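You operate a simulated robot arm through the tools that you are given. There is no shell and no other tool.

You are at the controls of a simulated robot arm. One attempt, no reset.

## Task
Put things in order on the steel table. At the end: the white block stands where the beige ice cream cone stood; the beige ice cream cone from the steel table stands where the silver steel cone stood; the gold brass shim from the steel table is on the green sponge tray; the silver steel cone stands where the gold brass shim stood; whatever was shut is shut again. Leave all else as you found it, and nothing knocked over.

The check looks at the end state, three seconds after you hand in, the way a careful person would. Anything else that was tipped, shoved, dropped, spilled or broken makes it a failure.

## Robot
A 7-joint arm with a two-finger parallel gripper, fixed in place. Base frame: the origin is at the foot of the arm, x ahead of it, y to its left, z up; the work surface is at about z = 800. Units: mm, rad, N and s.
With the tool pointing down near the work surface it reaches from about 300 to 700 mm from the base axis. Its first joint turns from -1.152 to 1.152 rad. Payload 1.57 kg.
The tool frame sits at the grasp point between the pads (the TCP): z along the fingers, y along the line on which they close. The tips reach 30 mm beyond it. Largest opening 110 mm; finger width 24, thickness 12; the body of the gripper, 48 by 112 mm, starts 78 mm behind the TCP.
Orientation is told as [roll, pitch, yaw] about the base's x, y, z axes, in that order, counted from this pose: with the fingers straight down and closing along the base's y, the tool's x points along the base's -x, its y along +y and its z along -z.

## Interface
- The arm moves only by the tool nudge_tool. Its argument "targets" is a list of rows, each a list of 7 numbers: the shift along the tool's x, y, z in mm, then the turn, a rotation vector about the tool's x, y, z in rad, then the opening, from 0 (shut) to 1 (fully open). In form: [[dx, dy, dz, ax, ay, az, hand], ...]. A call has 1 to 20 rows; each row is the pose to reach, as a shift and turn from the pose commanded when the call began, along the tool's axes at that moment. Rows are played at 5 a second. More than 50 mm and 0.15 rad between two rows, or a gripper value outside its range, and nothing of the call is played. Where a pose cannot be reached the arm comes as near as it can. A force on the tool above 40 N (or 10 N above the force at the start of the call, whichever is more), or a blocked arm, ends the call early, and 0.2 s more pass. The fingers move at their own pace (about 108 mm/s each) and stop on an object; they squeeze with about 41 N. The grip force told is the motor's: it shows also when the fingers shut on nothing. Time passes only in rows, and 0.2 s behind the last, so rows that repeat a pose let the fingers close. It gives the time, the measured TCP pose, the force on the tool (base axes), the opening and the grip force at its end, in the units of the frame above (readings bear some noise), with the torque about the TCP (base axes, N m) and any sound that the robot's microphone picked up, and new pictures: "show" is both (left out), scene, wrist or none.
- Cameras (640 x 400 px; columns grow to the right, rows downward): "scene" is fixed at [168.8, -407.5, 1386.4]; the picture's right is [0.66, -0.75, 0.00], its down [-0.55, -0.48, -0.68] and it looks along [0.51, 0.45, -0.73] (base axes); focal length 331 px, centre (320, 200). "wrist" rides on the gripper at [70, 16, -141] in the tool frame; the picture's right is [-0.23, 0.97, 0.00], its down [-0.85, -0.20, -0.48] and it looks along [-0.47, -0.11, 0.88] (tool axes); focal length 222 px, centre (320, 200). There is no depth. A picture from a camera that has moved, and an enlarged one, comes with that camera's place and axes in the base frame and with its lens.
- close_up(camera, box): a new picture of the part [left, top, right, bottom] of that camera's present view, enlarged. No time passes.
- job_done(): hands the job in; it is judged then, once.

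Places have to be worked out from the pictures, the camera data and where the tool is seen. Open the gripper and draw the arm clear of the work before you hand the job in, unless the task says otherwise.

The tools are called after "Emit:" by a JSON object that holds its "op" and its "data". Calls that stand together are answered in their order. nudge_tool: Moves the arm, as the interface text tells. Its arguments: {"type":"object","properties":{"targets":{"type":"array","items":{"type":"array","items":{"type":"number"}}},"show":{"type":"string","enum":["both","scene","wrist","none"]}},"required":["targets"]} The other tools are called the same way: close_up (camera, box) takes an enlarged picture of a part of a camera's view; job_done () hands the job in.

At the start:

```text
t: 0.0
ee_pos: [430.2, -36.4, 1087.8]
ee_rot: [0.0, 0.0, 0.0]
force: [-0.2, -0.3, -0.1]
wrist_torque: [-0.02, 0.02, 0.01]
finger_gap: 110.3
grasp_force: 0.0
```

scene: 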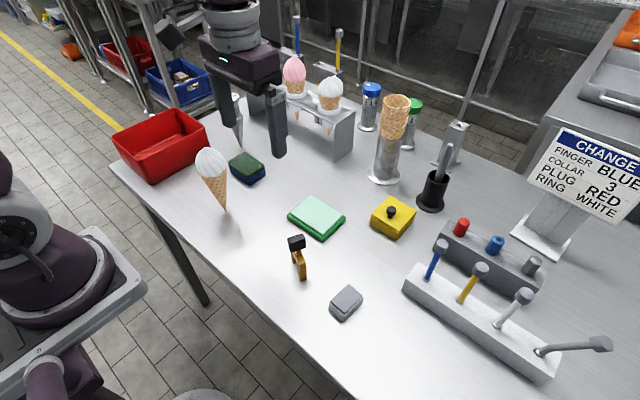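
wrist: 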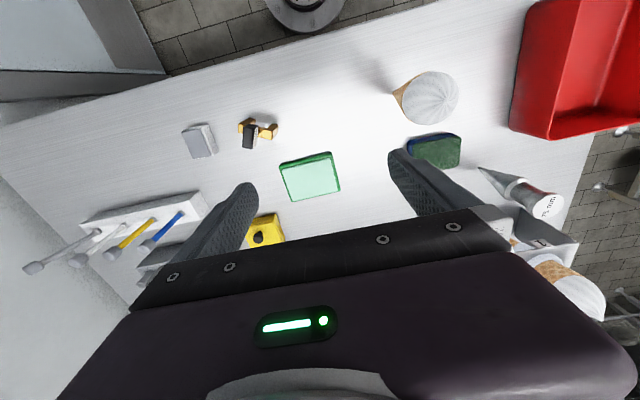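

I start by enlarging the views to identify the objects: white-topped cones, the steel cone, the brass piece, and the trays.

Emit:
{"op": "close_up", "data": {"camera": "scene", "box": [100, 40, 360, 220]}}

Emit:
{"op": "close_up", "data": {"camera": "scene", "box": [260, 160, 460, 340]}}

Emit:
{"op": "close_up", "data": {"camera": "scene", "box": [340, 60, 620, 260]}}

Emit:
{"op": "close_up", "data": {"camera": "scene", "box": [380, 190, 640, 390]}}

Emit:
{"op": "close_up", "data": {"camera": "wrist", "box": [370, 40, 640, 330]}}

Emit:
{"op": "close_up", "data": {"camera": "wrist", "box": [160, 90, 360, 260]}}

```text
2.22 times, centred on (230, 130) of scene
camera zoom: at [168.8, -407.5, 1386.4], right [0.66, -0.75, 0.0], down [-0.55, -0.48, -0.68], along [0.51, 0.45, -0.73], focal length 736 px, centre (520, 356)
```

zoom: 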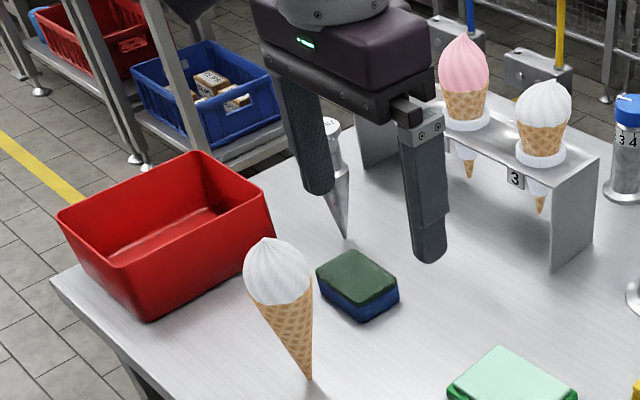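

```text
2.22 times, centred on (360, 250) of scene
camera zoom: at [168.8, -407.5, 1386.4], right [0.66, -0.75, 0.0], down [-0.55, -0.48, -0.68], along [0.51, 0.45, -0.73], focal length 736 px, centre (231, 89)
```

zoom: 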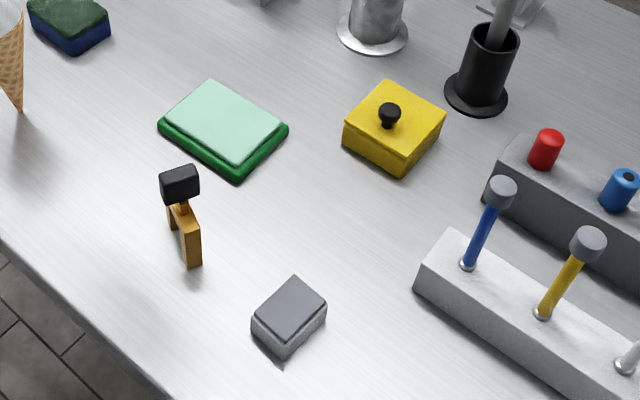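

```text
2.00 times, centred on (480, 160) of scene
camera zoom: at [168.8, -407.5, 1386.4], right [0.66, -0.75, 0.0], down [-0.55, -0.48, -0.68], along [0.51, 0.45, -0.73], focal length 662 px, centre (0, 280)
```

zoom: 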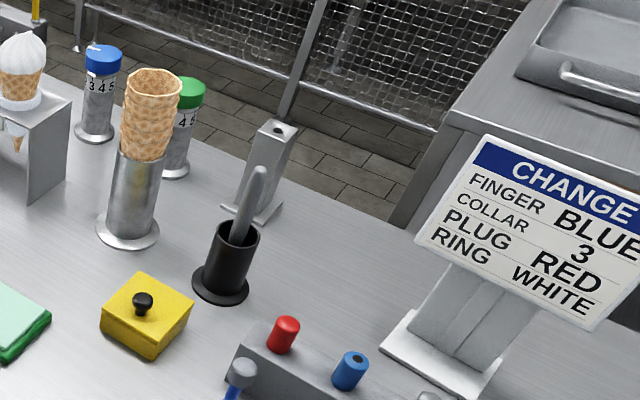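

```text
2.00 times, centred on (510, 290) of scene
camera zoom: at [168.8, -407.5, 1386.4], right [0.66, -0.75, 0.0], down [-0.55, -0.48, -0.68], along [0.51, 0.45, -0.73], focal length 662 px, centre (-60, 20)
```

zoom: 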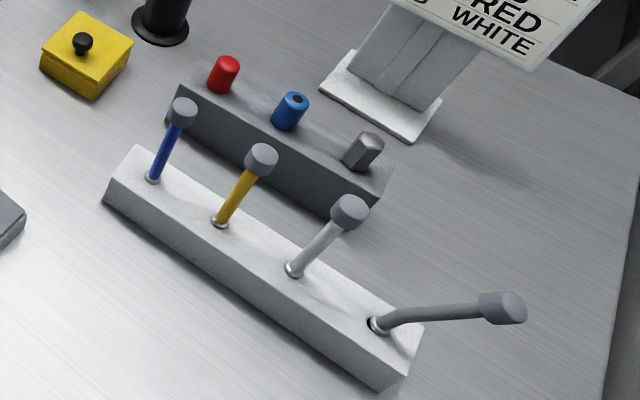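

```text
1.38 times, centred on (505, 185) of wrist
camera zoom: at [361.4, -20.9, 1229.8], right [0.23, 0.97, 0.0], down [0.85, -0.2, 0.48], along [0.47, -0.11, -0.88], focal length 306 px, centre (65, 221)
```

zoom: 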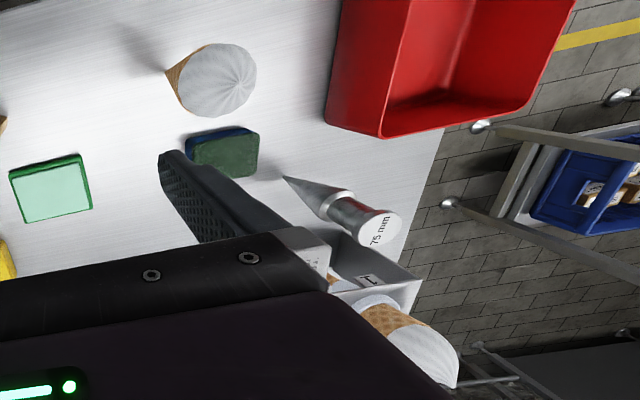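

```text
2.35 times, centred on (260, 175) of wrist
camera zoom: at [361.4, -20.9, 1229.8], right [0.23, 0.97, 0.0], down [0.85, -0.2, 0.48], along [0.47, -0.11, -0.88], focal length 523 px, centre (461, 259)
```

zoom: 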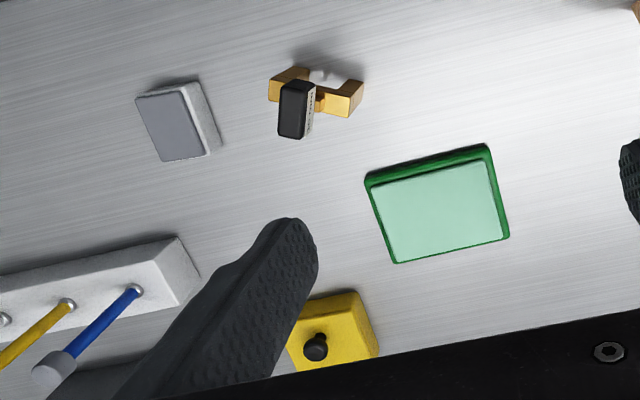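

The scene suggests the shim at about (397,-150), the grey-topped block at about (407,-258), the ice cream tip at about (404,94) and the steel cone tip at about (585,256). I move the wrist camera towards the block and shim to inspect them from closer.

Emit:
{"op": "nudge_tool", "data": {"targets": [[8, -34, 20, 0, 0, 0, 1], [16, -68, 40, 0, 0, 0, 1], [25, -101, 60, 0, 0, 0, 1], [33, -135, 80, 0, 0, 0, 1], [41, -168, 100, 0, 0, 0, 1], [50, -190, 120, 0, 0, 0, 1], [50, -190, 120, 0, 0, 0, 1]]}}

```text
t: 1.6
ee_pos: [378.9, -226.3, 968.3]
ee_rot: [0.0, 0.0, 0.001]
force: [0.9, -0.3, -0.2]
wrist_torque: [-0.02, 0.01, 0.02]
finger_gap: 109.7
grasp_force: 0.0
camera wrist: at [310.9, -210.2, 1110.3], right [0.23, 0.97, 0.0], down [0.86, -0.2, 0.48], along [0.47, -0.11, -0.88], focal length 222 px, centre (320, 200)
```

scene: 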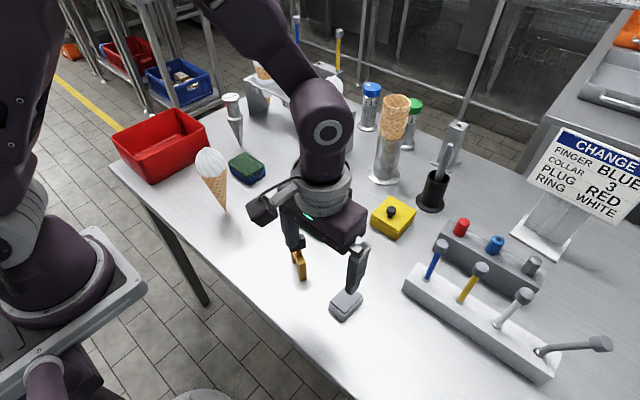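
wrist: 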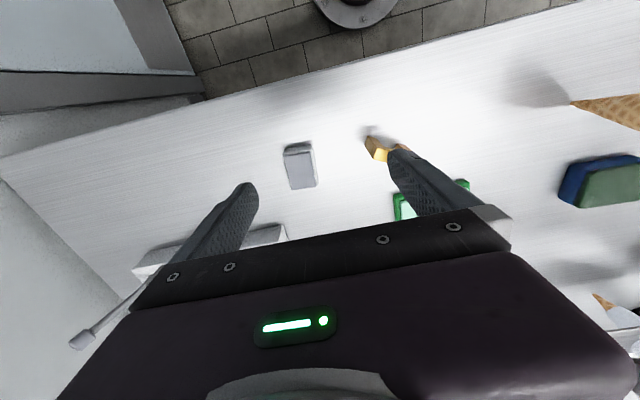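

The steel cone is now clear in the scene view. I zoom on the block, the steel cone and other items.

Emit:
{"op": "close_up", "data": {"camera": "wrist", "box": [250, 110, 450, 235]}}

Emit:
{"op": "close_up", "data": {"camera": "scene", "box": [190, 80, 290, 220]}}

Emit:
{"op": "close_up", "data": {"camera": "scene", "box": [280, 240, 380, 330]}}

Emit:
{"op": "close_up", "data": {"camera": "scene", "box": [360, 80, 480, 240]}}

```text
3.20 times, centred on (350, 172) of wrist
camera zoom: at [310.9, -210.2, 1110.3], right [0.23, 0.97, 0.0], down [0.86, -0.2, 0.48], along [0.47, -0.11, -0.88], focal length 711 px, centre (224, 288)
```

zoom: 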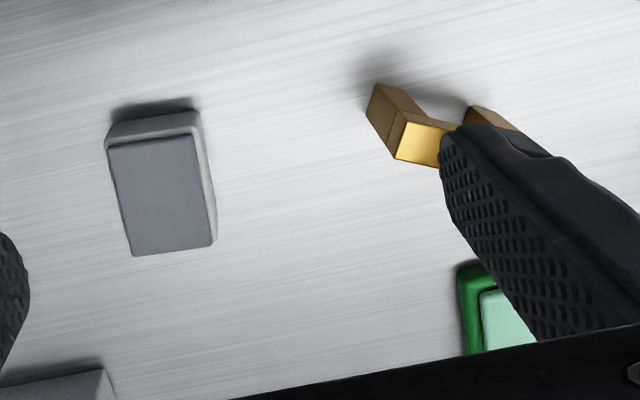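

```text
2.86 times, centred on (240, 150) of scene
camera zoom: at [168.7, -407.5, 1386.4], right [0.66, -0.75, 0.0], down [-0.55, -0.48, -0.68], along [0.51, 0.45, -0.73], focal length 946 px, centre (549, 343)
```

zoom: 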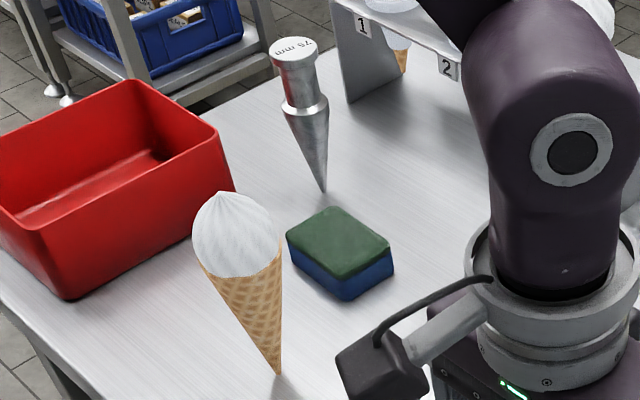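

```text
4.44 times, centred on (330, 285) of scene
camera zoom: at [168.7, -407.5, 1386.4], right [0.66, -0.75, 0.0], down [-0.55, -0.48, -0.68], along [0.51, 0.45, -0.73], focal length 1471 px, centre (276, -178)
```

zoom: 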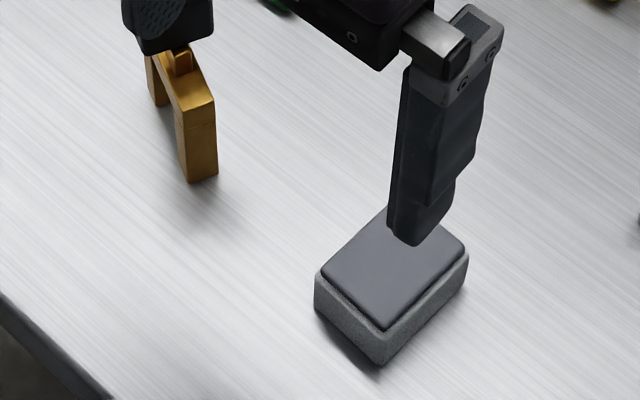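

```text
2.50 times, centred on (420, 160) of scene
camera zoom: at [168.7, -407.5, 1386.4], right [0.66, -0.75, 0.0], down [-0.55, -0.48, -0.68], along [0.51, 0.45, -0.73], focal length 828 px, centre (70, 300)
```

zoom: 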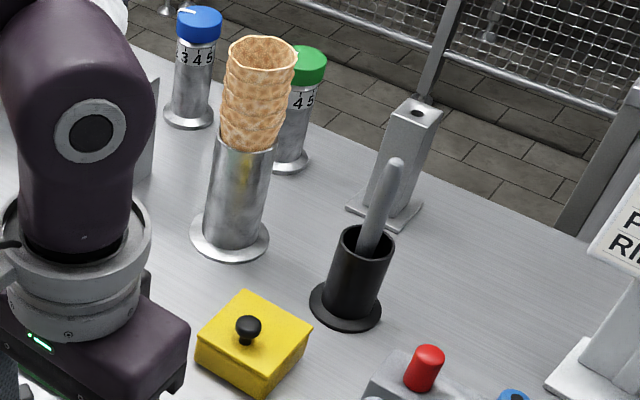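

The grey piece looks like a grey sponge tray, a twin of the green one, so the white block is probably hidden under or in the yellow lidded box with the black knob. I move over for a closer look at that box.

Emit:
{"op": "nudge_tool", "data": {"targets": [[-45, 4, 0, 0, 0, 0, 1], [-90, 8, 0, 0, 0, 0, 1], [-135, 12, 0, 0, 0, 0, 1], [-175, 16, 0, 0, 0, 0, 1], [-175, 16, 0, 0, 0, 0, 1]]}}

Emit:
{"op": "close_up", "data": {"camera": "wrist", "box": [220, 80, 440, 220]}}

Emit:
{"op": "close_up", "data": {"camera": "scene", "box": [280, 180, 440, 290]}}

```text
t: 2.8
ee_pos: [554.4, -210.7, 968.7]
ee_rot: [0.0, 0.001, 0.001]
force: [-0.5, 0.0, 0.4]
wrist_torque: [-0.01, 0.03, 0.02]
finger_gap: 109.9
grasp_force: 0.0
camera wrist: at [486.9, -195.0, 1109.8], right [0.23, 0.97, 0.0], down [0.86, -0.2, 0.48], along [0.47, -0.11, -0.88], focal length 222 px, centre (320, 200)
```

scene: 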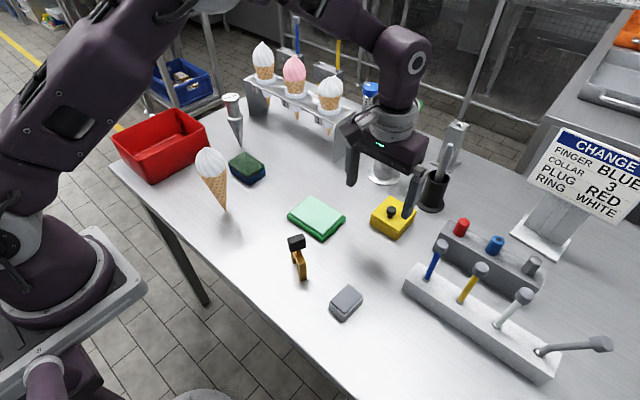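
wrist: 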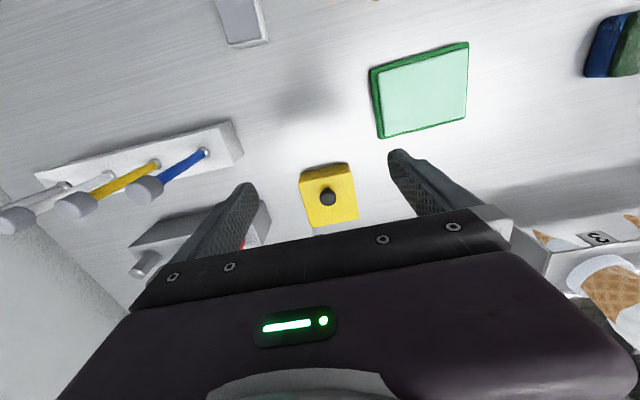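

```text
2.86 times, centred on (330, 150) of wrist
camera zoom: at [486.9, -195.0, 1109.8], right [0.23, 0.97, 0.0], down [0.86, -0.2, 0.48], along [0.47, -0.11, -0.88], focal length 635 px, centre (291, 343)
```

zoom: 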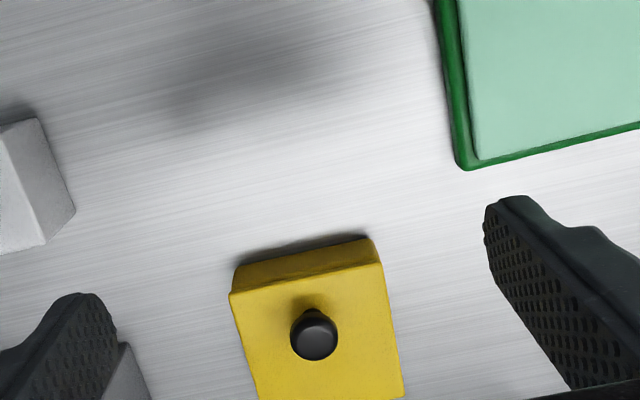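

```text
3.64 times, centred on (360, 235) of scene
camera zoom: at [168.8, -407.5, 1386.4], right [0.66, -0.75, 0.0], down [-0.55, -0.48, -0.68], along [0.51, 0.45, -0.73], focal length 1204 px, centre (174, 73)
```

zoom: 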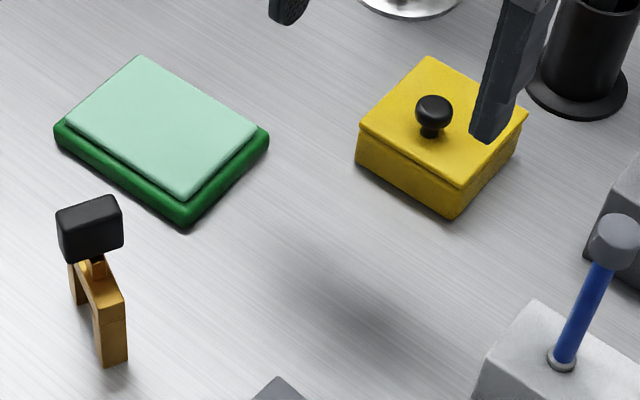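

The yellow box has a lid with a knob at about (630,-214,844), about 78×70 mm in size. I'll do the chain in order: shim first, so I move above the shim for a look straight down.

Emit:
{"op": "nudge_tool", "data": {"targets": [[40, 17, 2, 0, 0, 0, 1], [80, 34, 4, 0, 0, 0, 1], [120, 52, 6, 0, 0, 0, 1], [149, 66, 8, 0, 0, 0, 1], [149, 66, 8, 0, 0, 0, 1]]}}

Emit:
{"op": "close_up", "data": {"camera": "wrist", "box": [240, 60, 400, 220]}}

Emit:
{"op": "close_up", "data": {"camera": "scene", "box": [270, 210, 350, 290]}}

```text
t: 4.0
ee_pos: [404.0, -144.1, 960.2]
ee_rot: [0.0, 0.001, 0.001]
force: [0.8, -0.2, -0.7]
wrist_torque: [-0.01, 0.04, 0.0]
finger_gap: 110.0
grasp_force: 0.1
camera wrist: at [336.4, -129.1, 1100.9], right [0.23, 0.97, 0.0], down [0.85, -0.2, 0.48], along [0.47, -0.11, -0.88], focal length 222 px, centre (320, 200)
```

scene: 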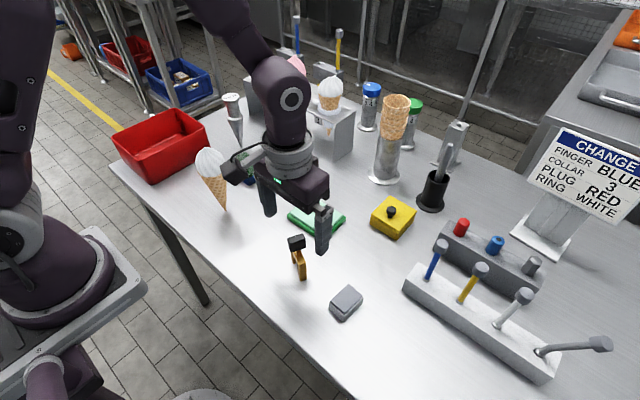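
wrist: 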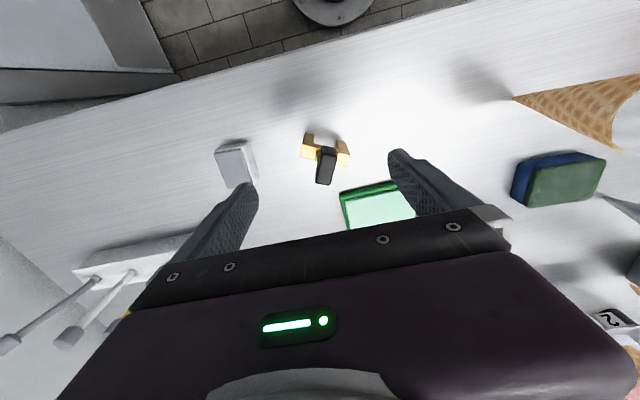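

```text
2.50 times, centred on (320, 140) of wrist
camera zoom: at [336.4, -129.1, 1100.9], right [0.23, 0.97, 0.0], down [0.85, -0.2, 0.48], along [0.47, -0.11, -0.88], focal length 555 px, centre (320, 350)
```

zoom: 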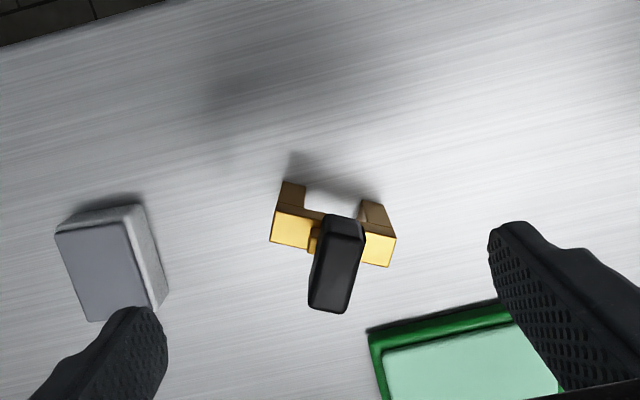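

```text
5.00 times, centred on (310, 250) of scene
camera zoom: at [168.7, -407.5, 1386.4], right [0.66, -0.75, 0.0], down [-0.55, -0.48, -0.68], along [0.51, 0.45, -0.73], focal length 1655 px, centre (370, -50)
```

zoom: 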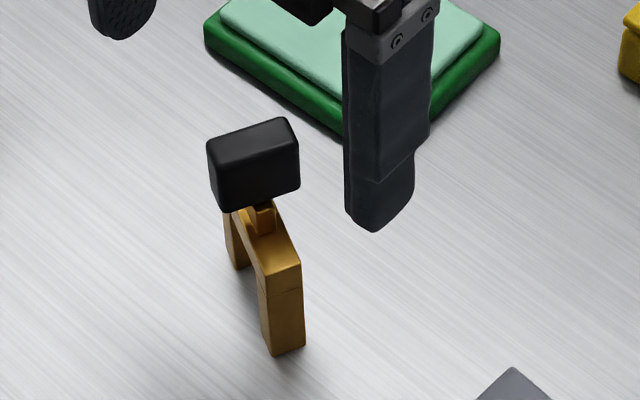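

The handle top sits at about (411,-140,905), it is 28×14 mm, and the bar is turned about -0.41 rad. I rotate the tool to match and come down partway to check.

Emit:
{"op": "nudge_tool", "data": {"targets": [[-3, 2, 0, 0, 0, 0.14, 1], [-7, 4, 0, 0, 0, 0.28, 1], [-7, 4, 0, 0, 0, 0.41, 1], [-7, 4, 25, 0, 0, 0.41, 1], [-7, 4, 25, 0, 0, 0.41, 1]]}}

Emit:
{"op": "close_up", "data": {"camera": "wrist", "box": [240, 80, 400, 220]}}

Emit:
{"op": "close_up", "data": {"camera": "scene", "box": [250, 180, 370, 290]}}

```text
t: 5.2
ee_pos: [413.5, -140.2, 934.7]
ee_rot: [0.001, -0.002, -0.413]
force: [-0.5, -0.1, -0.1]
wrist_torque: [0.01, 0.02, 0.01]
finger_gap: 110.0
grasp_force: 0.1
camera wrist: at [357.1, -98.1, 1076.5], right [0.6, 0.8, 0.0], down [0.7, -0.52, 0.48], along [0.38, -0.29, -0.88], focal length 222 px, centre (320, 200)
```

scene: 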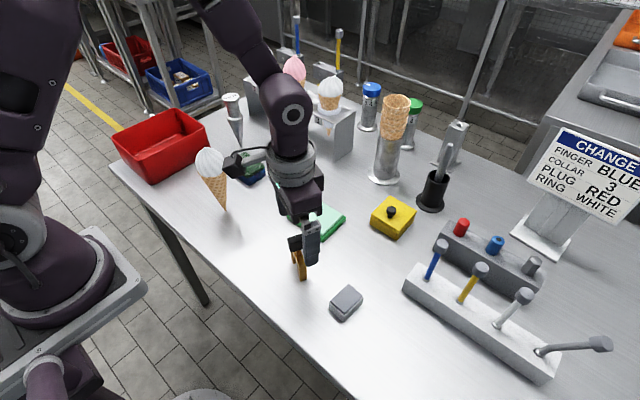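
wrist: 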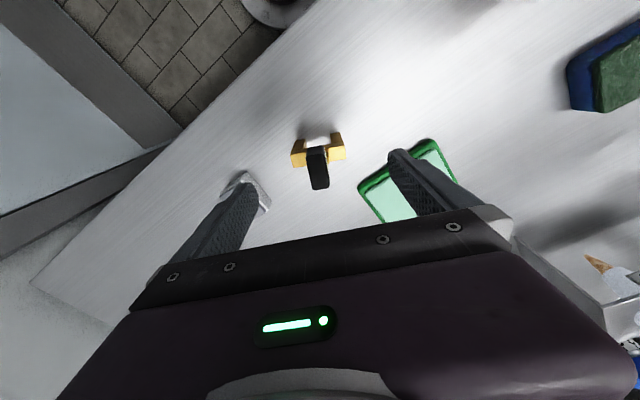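

```text
2.86 times, centred on (320, 150) of wrist
camera zoom: at [357.1, -98.1, 1076.5], right [0.6, 0.8, 0.0], down [0.7, -0.52, 0.48], along [0.38, -0.29, -0.88], focal length 635 px, centre (320, 343)
```

zoom: 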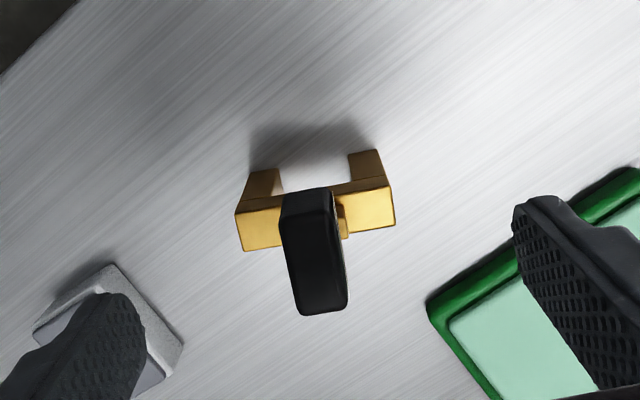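

```text
3.64 times, centred on (310, 235) of scene
camera zoom: at [168.8, -407.5, 1386.4], right [0.66, -0.75, 0.0], down [-0.55, -0.48, -0.68], along [0.51, 0.45, -0.73], focal length 1204 px, centre (356, 73)
```

zoom: 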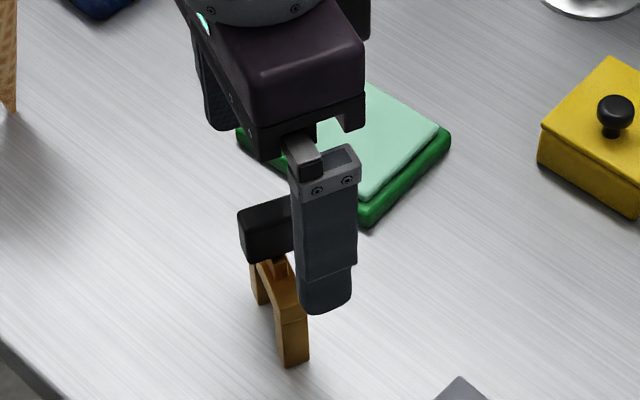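

The tool is well centred, and the shim appears turned a few hundredths of a radian further. I correct that, lower to z≈897 (tips above the brass bar) and close on the handle.

Emit:
{"op": "nudge_tool", "data": {"targets": [[2, -1, 15, 0, 0, 0.05, 1], [2, -1, 30, 0, 0, 0.05, 1], [2, -1, 38, 0, 0, 0.05, 1], [2, -1, 38, 0, 0, 0.05, 1]]}}

Emit:
{"op": "close_up", "data": {"camera": "scene", "box": [260, 200, 360, 290]}}

Emit:
{"op": "close_up", "data": {"camera": "wrist", "box": [220, 90, 420, 220]}}

```text
t: 6.2
ee_pos: [411.1, -139.9, 897.3]
ee_rot: [-0.001, 0.0, -0.46]
force: [0.7, -0.1, 0.1]
wrist_torque: [-0.02, 0.05, -0.03]
finger_gap: 110.1
grasp_force: 0.0
camera wrist: at [356.9, -95.6, 1038.2], right [0.64, 0.77, 0.0], down [0.68, -0.56, 0.48], along [0.37, -0.3, -0.88], focal length 222 px, centre (320, 200)
```

scene: 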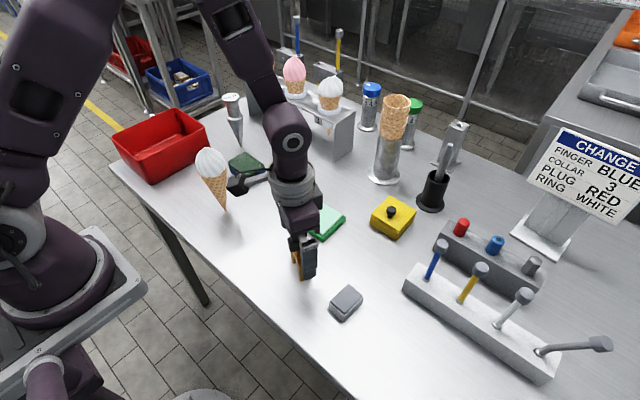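
wrist: 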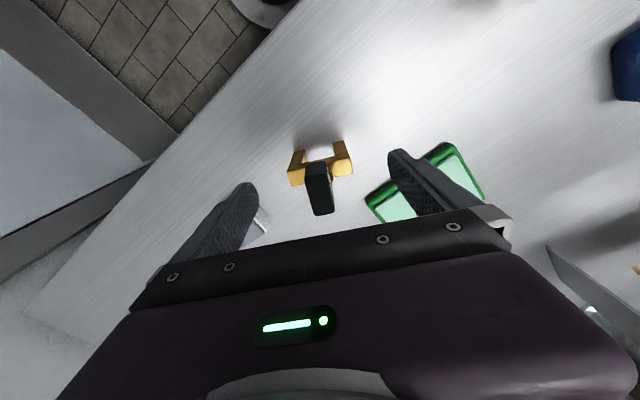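

```text
4.44 times, centred on (310, 245) of scene
camera zoom: at [168.8, -407.5, 1386.4], right [0.66, -0.75, 0.0], down [-0.55, -0.48, -0.68], along [0.51, 0.45, -0.73], focal length 1471 px, centre (364, 0)
```

zoom: 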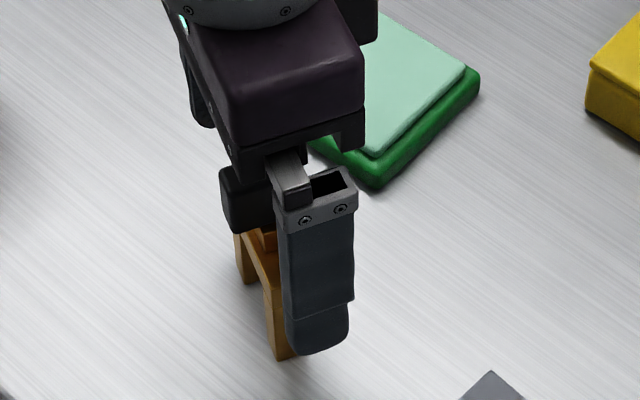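

```text
3.08 times, centred on (320, 155) of wrist
camera zoom: at [356.9, -95.6, 1038.2], right [0.64, 0.77, 0.0], down [0.68, -0.56, 0.48], along [0.37, -0.3, -0.88], focal length 684 px, centre (320, 338)
```

zoom: 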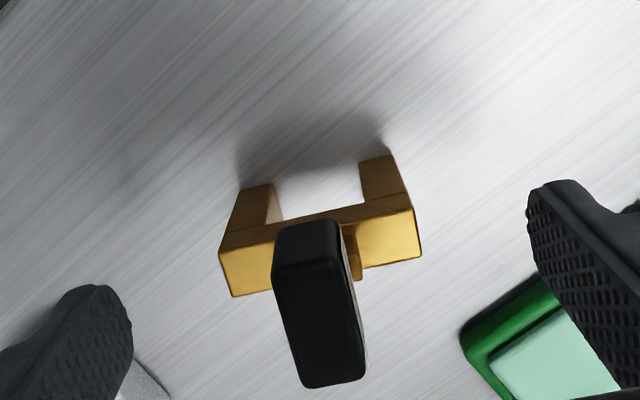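

Alignment now looks right, with the handle centred between the pads. I close the fingers.

Emit:
{"op": "nudge_tool", "data": {"targets": [[0, 0, 0, 0, 0, 0, 0.4], [0, 0, 0, 0, 0, 0, 0], [0, 0, 0, 0, 0, 0, 0], [0, 0, 0, 0, 0, 0, 0], [0, 0, 0, 0, 0, 0, 0]]}}

Emit:
{"op": "close_up", "data": {"camera": "wrist", "box": [220, 90, 420, 220]}}

```text
t: 7.4
ee_pos: [410.8, -141.0, 897.2]
ee_rot: [0.0, 0.0, -0.46]
force: [0.9, -0.3, 0.4]
wrist_torque: [0.01, -0.05, 0.0]
finger_gap: 15.6
grasp_force: 31.5
camera wrist: at [356.9, -95.6, 1038.4], right [0.64, 0.77, 0.0], down [0.68, -0.56, 0.48], along [0.37, -0.3, -0.88], focal length 222 px, centre (320, 200)
```

scene: 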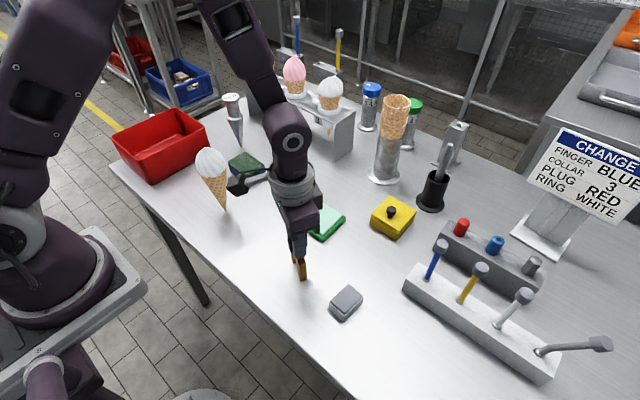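
wrist: 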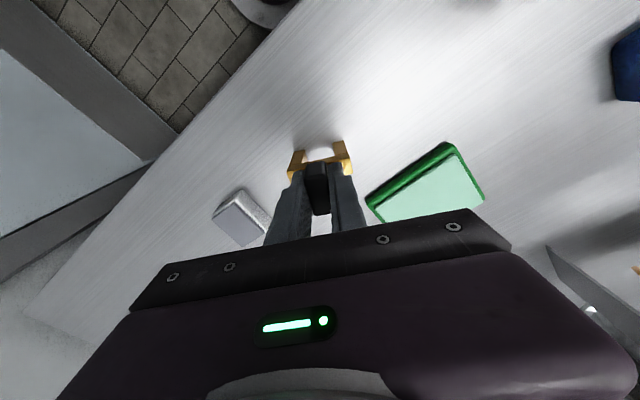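

```text
3.08 times, centred on (320, 155) of wrist
camera zoom: at [356.9, -95.6, 1038.4], right [0.64, 0.77, 0.0], down [0.68, -0.56, 0.48], along [0.37, -0.3, -0.88], focal length 684 px, centre (320, 338)
```

zoom: 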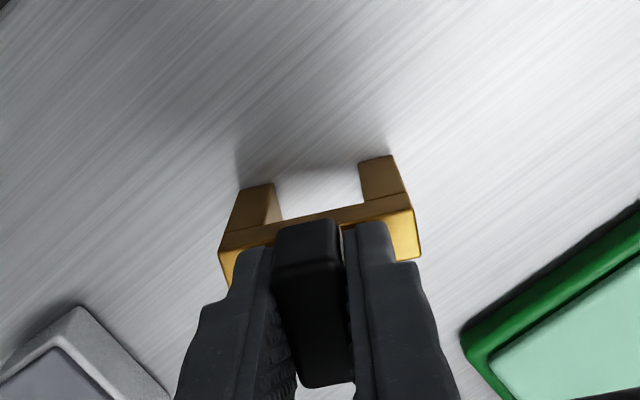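

The shim is gripped at 15.6 mm and its place is about (411,-141). I lift it 60 mm, carry it over the green tray at about (531,-80), turning back to yaw 0.

Emit:
{"op": "nudge_tool", "data": {"targets": [[0, 0, -15, 0, 0, 0, 0], [0, 0, -40, 0, 0, 0, 0], [0, 0, -60, 0, 0, 0, 0], [-20, 27, -60, 0, 0, -0.115, 0], [-40, 54, -60, 0, 0, -0.23, 0], [-60, 81, -60, 0, 0, -0.345, 0], [-80, 108, -60, 0, 0, -0.46, 0], [-80, 108, -60, 0, 0, -0.46, 0], [-80, 108, -60, 0, 0, -0.46, 0]]}}

Emit:
{"op": "close_up", "data": {"camera": "wrist", "box": [220, 80, 420, 220]}}

Emit:
{"op": "close_up", "data": {"camera": "scene", "box": [260, 160, 380, 250]}}

```text
t: 9.4
ee_pos: [530.9, -78.8, 957.5]
ee_rot: [0.002, 0.0, 0.0]
force: [0.0, 0.4, -0.5]
wrist_torque: [0.04, -0.01, 0.0]
finger_gap: 15.3
grasp_force: 31.2
camera wrist: at [461.6, -63.4, 1098.7], right [0.23, 0.97, 0.0], down [0.86, -0.2, 0.48], along [0.47, -0.11, -0.88], focal length 222 px, centre (320, 200)
```

scene: 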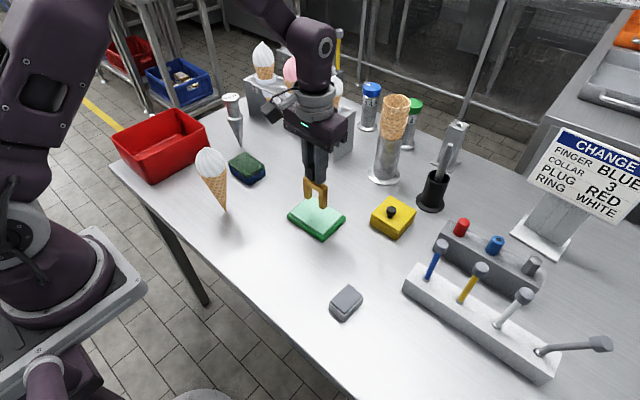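
wrist: 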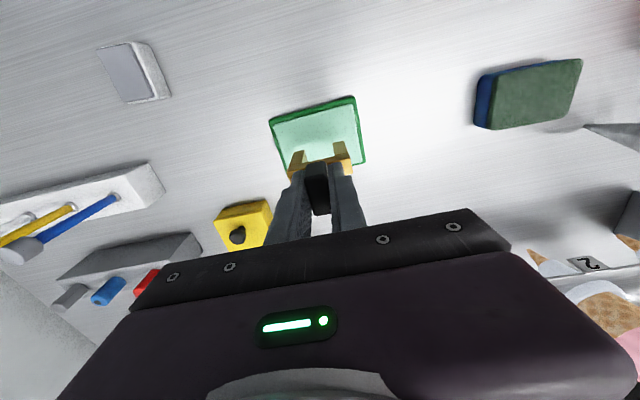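

```text
2.86 times, centred on (320, 150) of wrist
camera zoom: at [461.6, -63.4, 1098.7], right [0.23, 0.97, 0.0], down [0.86, -0.2, 0.48], along [0.47, -0.11, -0.88], focal length 635 px, centre (320, 343)
```

zoom: 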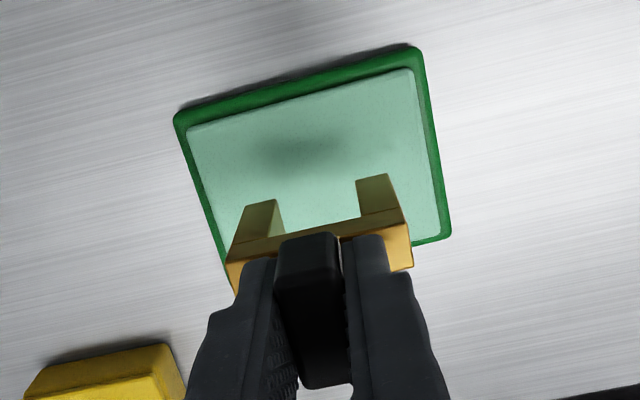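

```text
4.44 times, centred on (320, 205) of scene
camera zoom: at [168.8, -407.5, 1386.4], right [0.66, -0.75, 0.0], down [-0.55, -0.48, -0.68], along [0.51, 0.45, -0.73], focal length 1471 px, centre (320, 178)
```

zoom: 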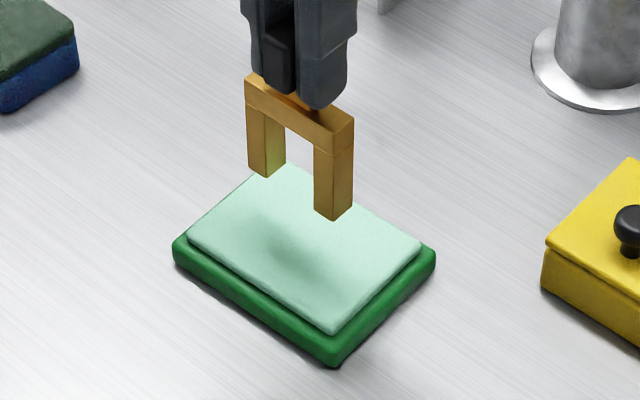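

The tray's centre lies right below the shim. I lower slowly toward the sponge while watching the force.

Emit:
{"op": "nudge_tool", "data": {"targets": [[0, 0, 15, 0, 0, 0, 0], [0, 0, 30, 0, 0, 0, 0], [0, 0, 30, 0, 0, 0, 0]], "show": "none"}}

Emit:
{"op": "close_up", "data": {"camera": "scene", "box": [270, 165, 370, 250]}}

```text
t: 10.2
ee_pos: [529.7, -80.5, 927.5]
ee_rot: [0.001, 0.0, 0.0]
force: [-0.5, 0.7, -1.0]
wrist_torque: [0.01, -0.02, 0.05]
finger_gap: 15.6
grasp_force: 31.1
```

```text
4.71 times, centred on (320, 208) of scene
camera zoom: at [168.8, -407.5, 1386.4], right [0.66, -0.75, 0.0], down [-0.55, -0.48, -0.68], along [0.51, 0.45, -0.73], focal length 1558 px, centre (320, 165)
```

zoom: 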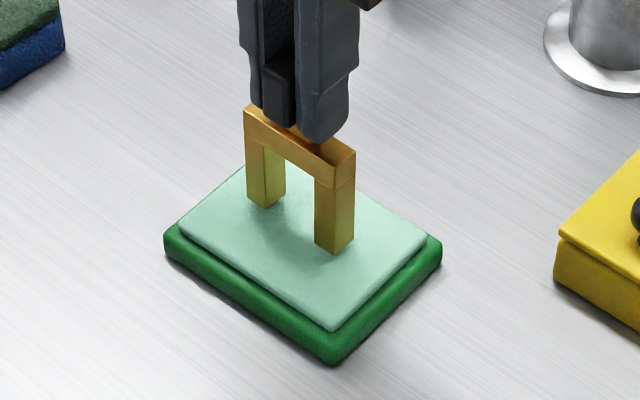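

The feet look about 5–10 mm above the sponge. I go down in small steps.

Emit:
{"op": "nudge_tool", "data": {"targets": [[0, 0, 3, 0, 0, 0, 0], [0, 0, 6, 0, 0, 0, 0], [0, 0, 6, 0, 0, 0, 0]], "show": "none"}}

Emit:
{"op": "close_up", "data": {"camera": "scene", "box": [270, 165, 370, 250]}}

```text
t: 11.0
ee_pos: [529.1, -79.9, 920.7]
ee_rot: [-0.001, 0.0, -0.001]
force: [1.3, -0.4, -1.2]
wrist_torque: [0.02, 0.03, 0.03]
finger_gap: 15.5
grasp_force: 31.4
```

```text
4.71 times, centred on (320, 208) of scene
camera zoom: at [168.8, -407.5, 1386.4], right [0.66, -0.75, 0.0], down [-0.55, -0.48, -0.68], along [0.51, 0.45, -0.73], focal length 1558 px, centre (320, 165)
```

zoom: 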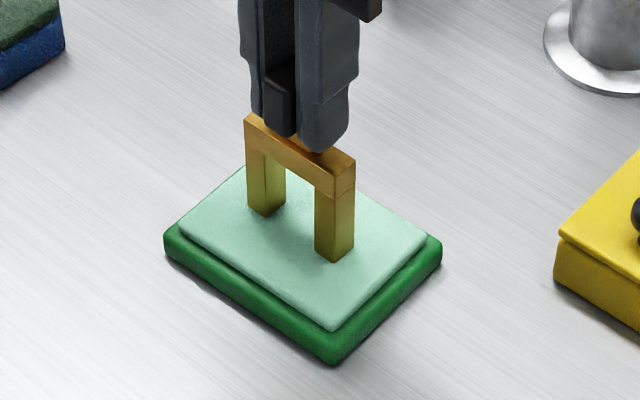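

There is no contact yet at 920.7. I continue downward in fine steps.

Emit:
{"op": "nudge_tool", "data": {"targets": [[0, 0, 2, 0, 0, 0, 0], [0, 0, 3, 0, 0, 0, 0], [0, 0, 3, 0, 0, 0, 0]], "show": "none"}}

Emit:
{"op": "close_up", "data": {"camera": "scene", "box": [270, 165, 370, 250]}}

```text
t: 11.8
ee_pos: [530.1, -81.0, 918.8]
ee_rot: [0.002, -0.002, -0.001]
force: [0.7, 1.7, 26.1]
wrist_torque: [0.07, -0.17, -0.02]
finger_gap: 15.5
grasp_force: 31.5
```

```text
4.71 times, centred on (320, 208) of scene
camera zoom: at [168.3, -407.4, 1386.5], right [0.66, -0.75, 0.0], down [-0.55, -0.48, -0.68], along [0.51, 0.45, -0.73], focal length 1558 px, centre (320, 165)
```

zoom: 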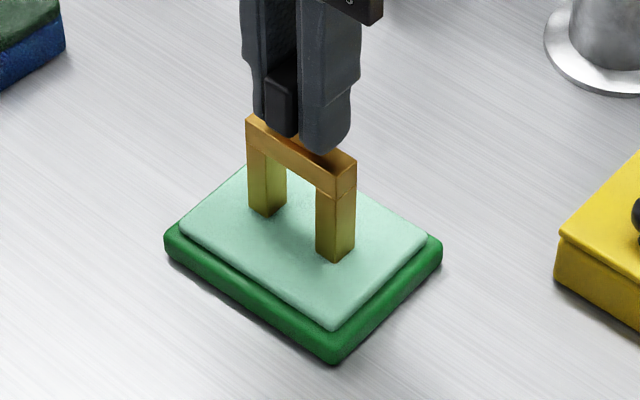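

Contact is firm at 26 N. I ease up 1.5 mm to relieve it, open the fingers and rise straight up.

Emit:
{"op": "nudge_tool", "data": {"targets": [[0, 0, -1.5, 0, 0, 0, 0], [0, 0, -1.5, 0, 0, 0, 0.25], [0, 0, -1.5, 0, 0, 0, 0.45], [0, 0, -1.5, 0, 0, 0, 0.45], [0, 0, -20, 0, 0, 0, 0.45], [0, 0, -50, 0, 0, 0, 0.45], [0, 0, -90, 0, 0, 0, 0.45], [0, 0, -90, 0, 0, 0, 0.45]]}}

Emit:
{"op": "close_up", "data": {"camera": "scene", "box": [270, 165, 370, 250]}}

```text
t: 13.6
ee_pos: [529.7, -80.5, 1009.2]
ee_rot: [0.001, -0.001, 0.001]
force: [0.7, -1.3, 0.3]
wrist_torque: [0.0, 0.02, -0.02]
finger_gap: 49.5
grasp_force: 0.0
camera wrist: at [460.9, -64.3, 1150.4], right [0.23, 0.97, 0.0], down [0.86, -0.2, 0.48], along [0.47, -0.11, -0.88], focal length 222 px, centre (320, 200)
```

scene: 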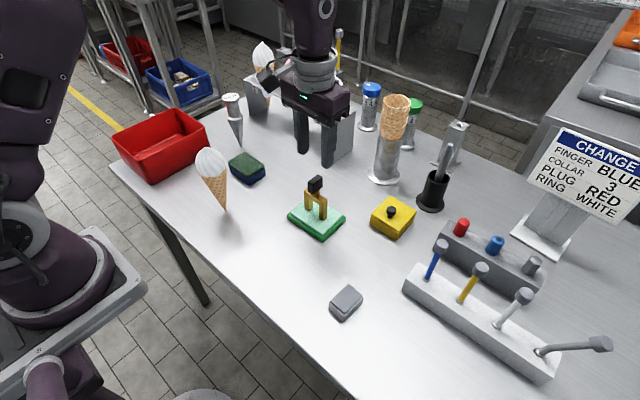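
wrist: 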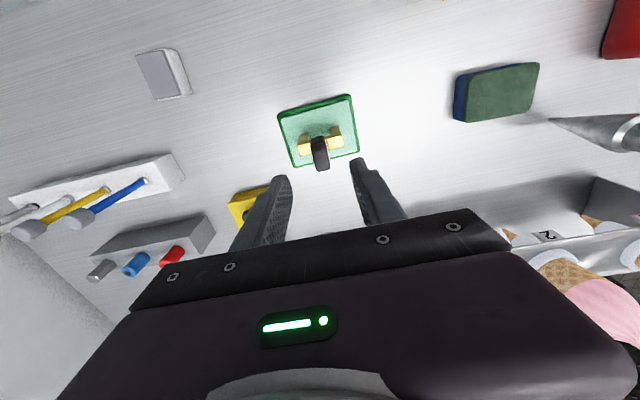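

```text
4.71 times, centred on (320, 208) of scene
camera zoom: at [168.7, -407.5, 1386.4], right [0.66, -0.75, 0.0], down [-0.55, -0.48, -0.68], along [0.51, 0.45, -0.73], focal length 1558 px, centre (320, 165)
```

zoom: 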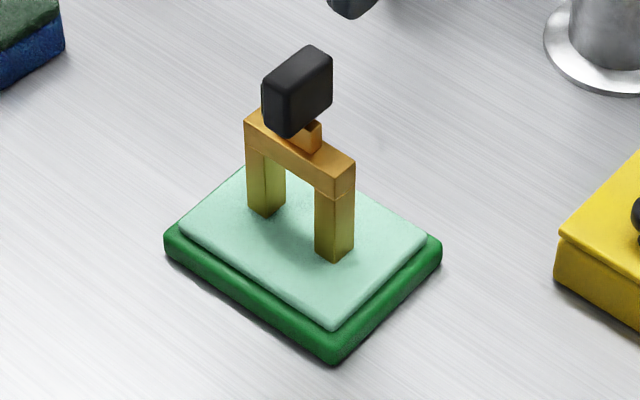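

The shim stands upright on the green tray. I rise and move toward the steel cone to view it closely.

Emit:
{"op": "nudge_tool", "data": {"targets": [[0, 30, -30, 0, 0, 0, 0.6], [0, 70, -51, 0, 0, 0, 0.8], [0, 118, -51, 0, 0, 0, 1], [0, 166, -51, 0, 0, 0, 1], [0, 214, -51, 0, 0, 0, 1], [0, 262, -51, 0, 0, 0, 1], [0, 310, -51, 0, 0, 0, 1], [0, 330, -51, 0, 0, 0, 1], [0, 330, -51, 0, 0, 0, 1]]}}

Emit:
{"op": "close_up", "data": {"camera": "wrist", "box": [220, 60, 460, 220]}}

Emit:
{"op": "close_up", "data": {"camera": "scene", "box": [190, 70, 290, 170]}}

```text
t: 15.6
ee_pos: [530.3, 250.9, 1060.8]
ee_rot: [0.0, 0.0, 0.001]
force: [0.1, 0.8, -0.4]
wrist_torque: [0.03, 0.0, -0.03]
finger_gap: 110.0
grasp_force: 0.1
camera wrist: at [461.8, 266.3, 1201.4], right [0.23, 0.97, 0.0], down [0.85, -0.2, 0.48], along [0.47, -0.11, -0.88], focal length 222 px, centre (320, 200)
```

scene: 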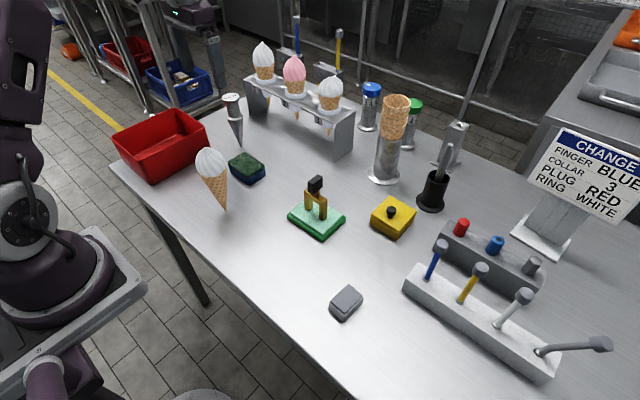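
wrist: 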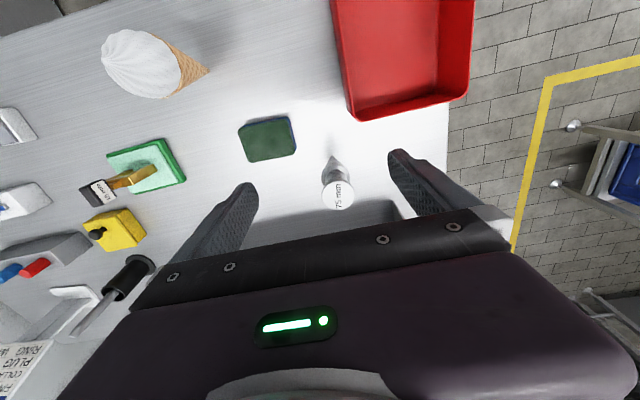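

```text
2.50 times, centred on (340, 140) of wrist
camera zoom: at [461.8, 266.3, 1201.4], right [0.23, 0.97, 0.0], down [0.85, -0.2, 0.48], along [0.47, -0.11, -0.88], focal length 555 px, centre (270, 350)
```

zoom: 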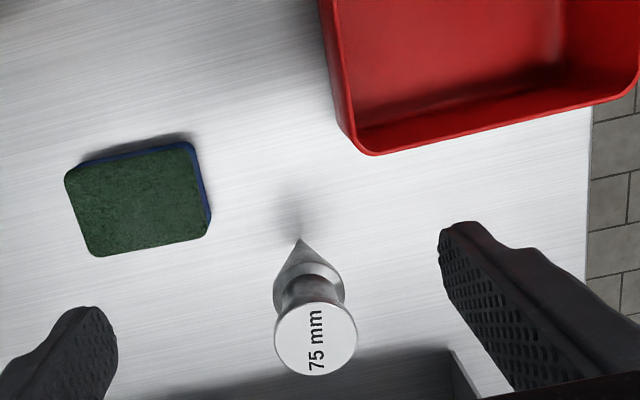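

```text
4.00 times, centred on (240, 120) of scene
camera zoom: at [168.8, -407.5, 1386.4], right [0.66, -0.75, 0.0], down [-0.55, -0.48, -0.68], along [0.51, 0.45, -0.73], focal length 1324 px, centre (640, 520)
```

zoom: 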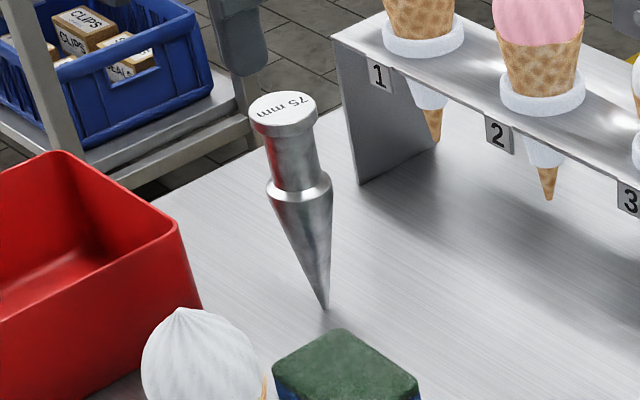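

The steel cone is upright with its axis at about (587,258), a cap of about 40 mm diameter at z 944–956, and a narrow neck below it. I centre over it at height and check before descending.

Emit:
{"op": "nudge_tool", "data": {"targets": [[-28, 4, 0, 0, 0, 0, 1], [-56.5, 7.5, 0, 0, 0, 0, 1], [-56.5, 7.5, 30, 0, 0, 0, 1], [-56.5, 7.5, 30, 0, 0, 0, 1]]}}

Emit:
{"op": "close_up", "data": {"camera": "wrist", "box": [220, 80, 420, 220]}}

Emit:
{"op": "close_up", "data": {"camera": "scene", "box": [180, 40, 300, 170]}}

```text
t: 16.6
ee_pos: [586.2, 257.0, 1029.9]
ee_rot: [0.0, 0.0, 0.0]
force: [1.1, 0.0, 0.3]
wrist_torque: [0.01, 0.02, 0.0]
finger_gap: 110.0
grasp_force: 0.0
camera wrist: at [518.5, 273.7, 1170.5], right [0.23, 0.97, 0.0], down [0.85, -0.2, 0.48], along [0.47, -0.11, -0.88], focal length 222 px, centre (320, 200)
```

scene: 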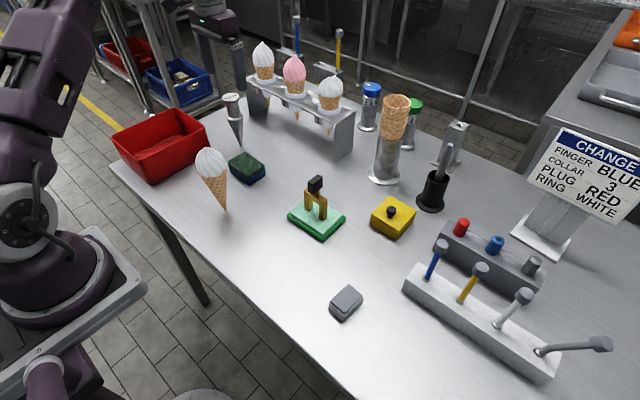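
wrist: 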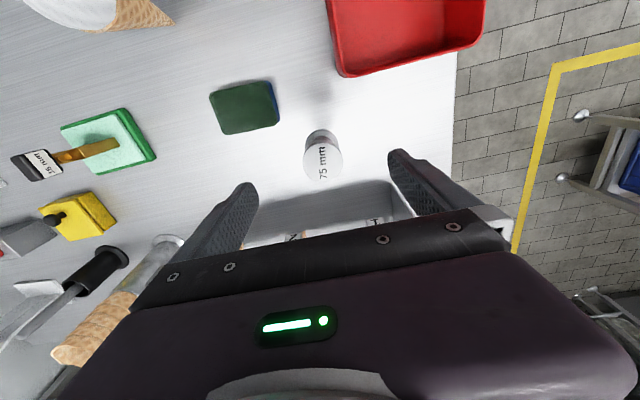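

```text
2.86 times, centred on (320, 150) of wrist
camera zoom: at [518.5, 273.7, 1170.5], right [0.23, 0.97, 0.0], down [0.85, -0.2, 0.48], along [0.47, -0.11, -0.88], focal length 635 px, centre (320, 343)
```

zoom: 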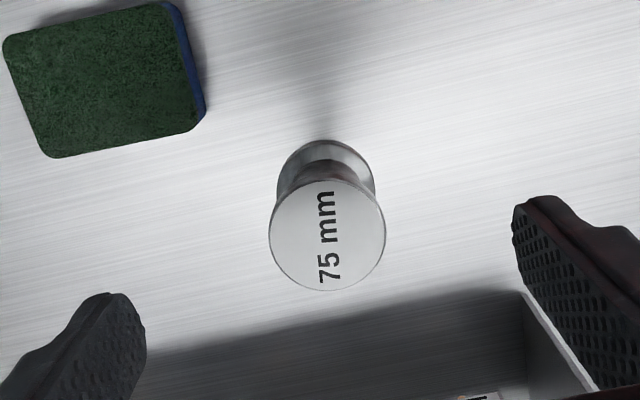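

```text
3.08 times, centred on (240, 105) of scene
camera zoom: at [168.8, -407.5, 1386.4], right [0.66, -0.75, 0.0], down [-0.55, -0.48, -0.68], along [0.51, 0.45, -0.73], focal length 1018 px, centre (566, 492)
```

zoom: 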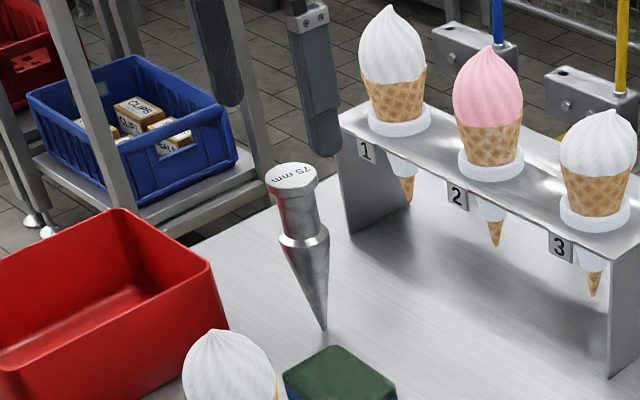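

The cap is centred to within about 2 mm. I shift slightly and descend to z≈950 with fingers open around the cap.

Emit:
{"op": "nudge_tool", "data": {"targets": [[-2, 1, 20, 0, 0, 0, 1], [-2, 1, 45, 0, 0, 0, 1], [-2, 1, 65, 0, 0, 0, 1], [-2, 1, 80, 0, 0, 0, 1], [-2, 1, 80, 0, 0, 0, 1]]}}

Emit:
{"op": "close_up", "data": {"camera": "wrist", "box": [220, 80, 420, 220]}}

Emit:
{"op": "close_up", "data": {"camera": "scene", "box": [180, 50, 300, 170]}}

```text
t: 17.8
ee_pos: [588.5, 258.7, 950.2]
ee_rot: [0.001, 0.0, -0.001]
force: [-0.4, 0.9, -0.3]
wrist_torque: [0.0, 0.02, 0.01]
finger_gap: 110.1
grasp_force: 0.1
camera wrist: at [520.4, 274.6, 1090.5], right [0.23, 0.97, 0.0], down [0.86, -0.2, 0.48], along [0.47, -0.11, -0.88], focal length 222 px, centre (320, 200)
```

scene: 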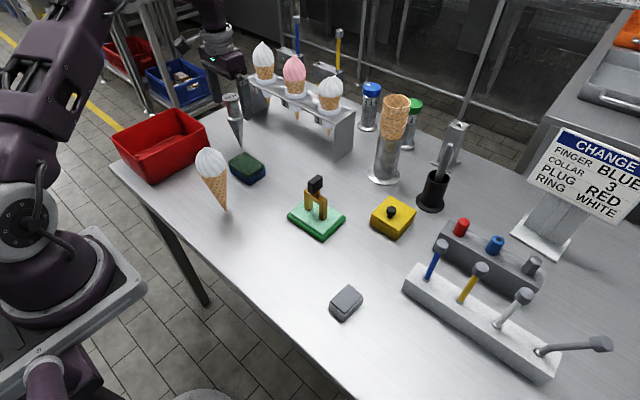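
wrist: 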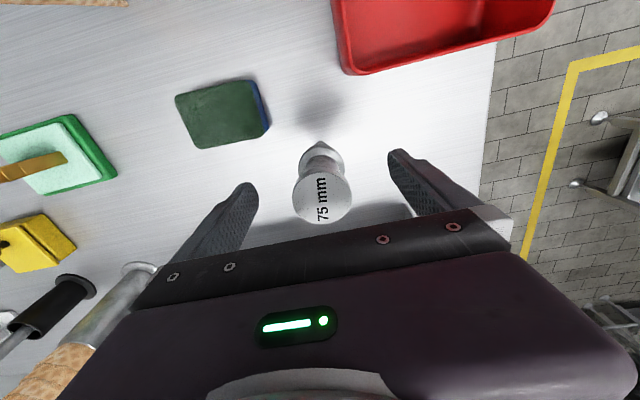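

```text
2.86 times, centred on (320, 150) of wrist
camera zoom: at [520.4, 274.6, 1090.5], right [0.23, 0.97, 0.0], down [0.86, -0.2, 0.48], along [0.47, -0.11, -0.88], focal length 635 px, centre (320, 343)
```

zoom: 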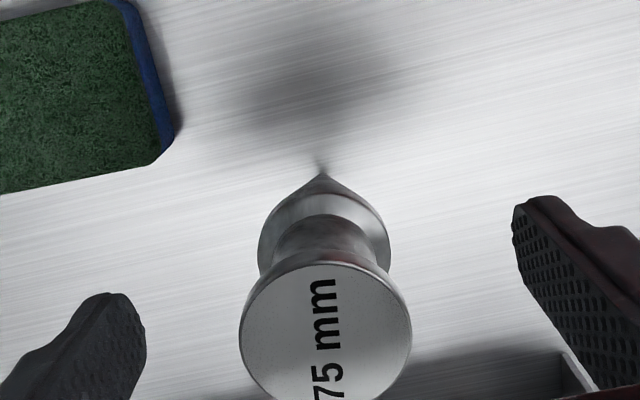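

```text
3.33 times, centred on (240, 110) of scene
camera zoom: at [168.8, -407.5, 1386.4], right [0.66, -0.75, 0.0], down [-0.55, -0.48, -0.68], along [0.51, 0.45, -0.73], focal length 1103 px, centre (587, 500)
```

zoom: 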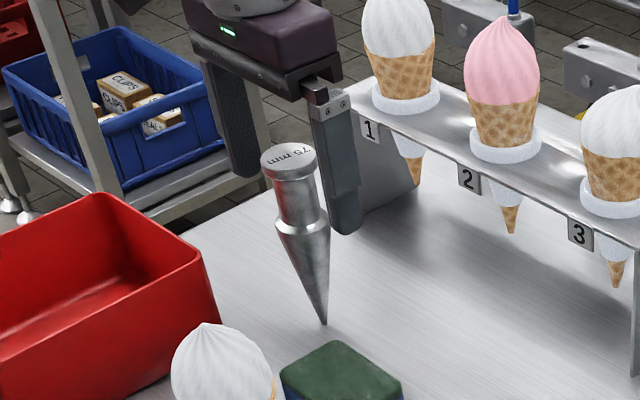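

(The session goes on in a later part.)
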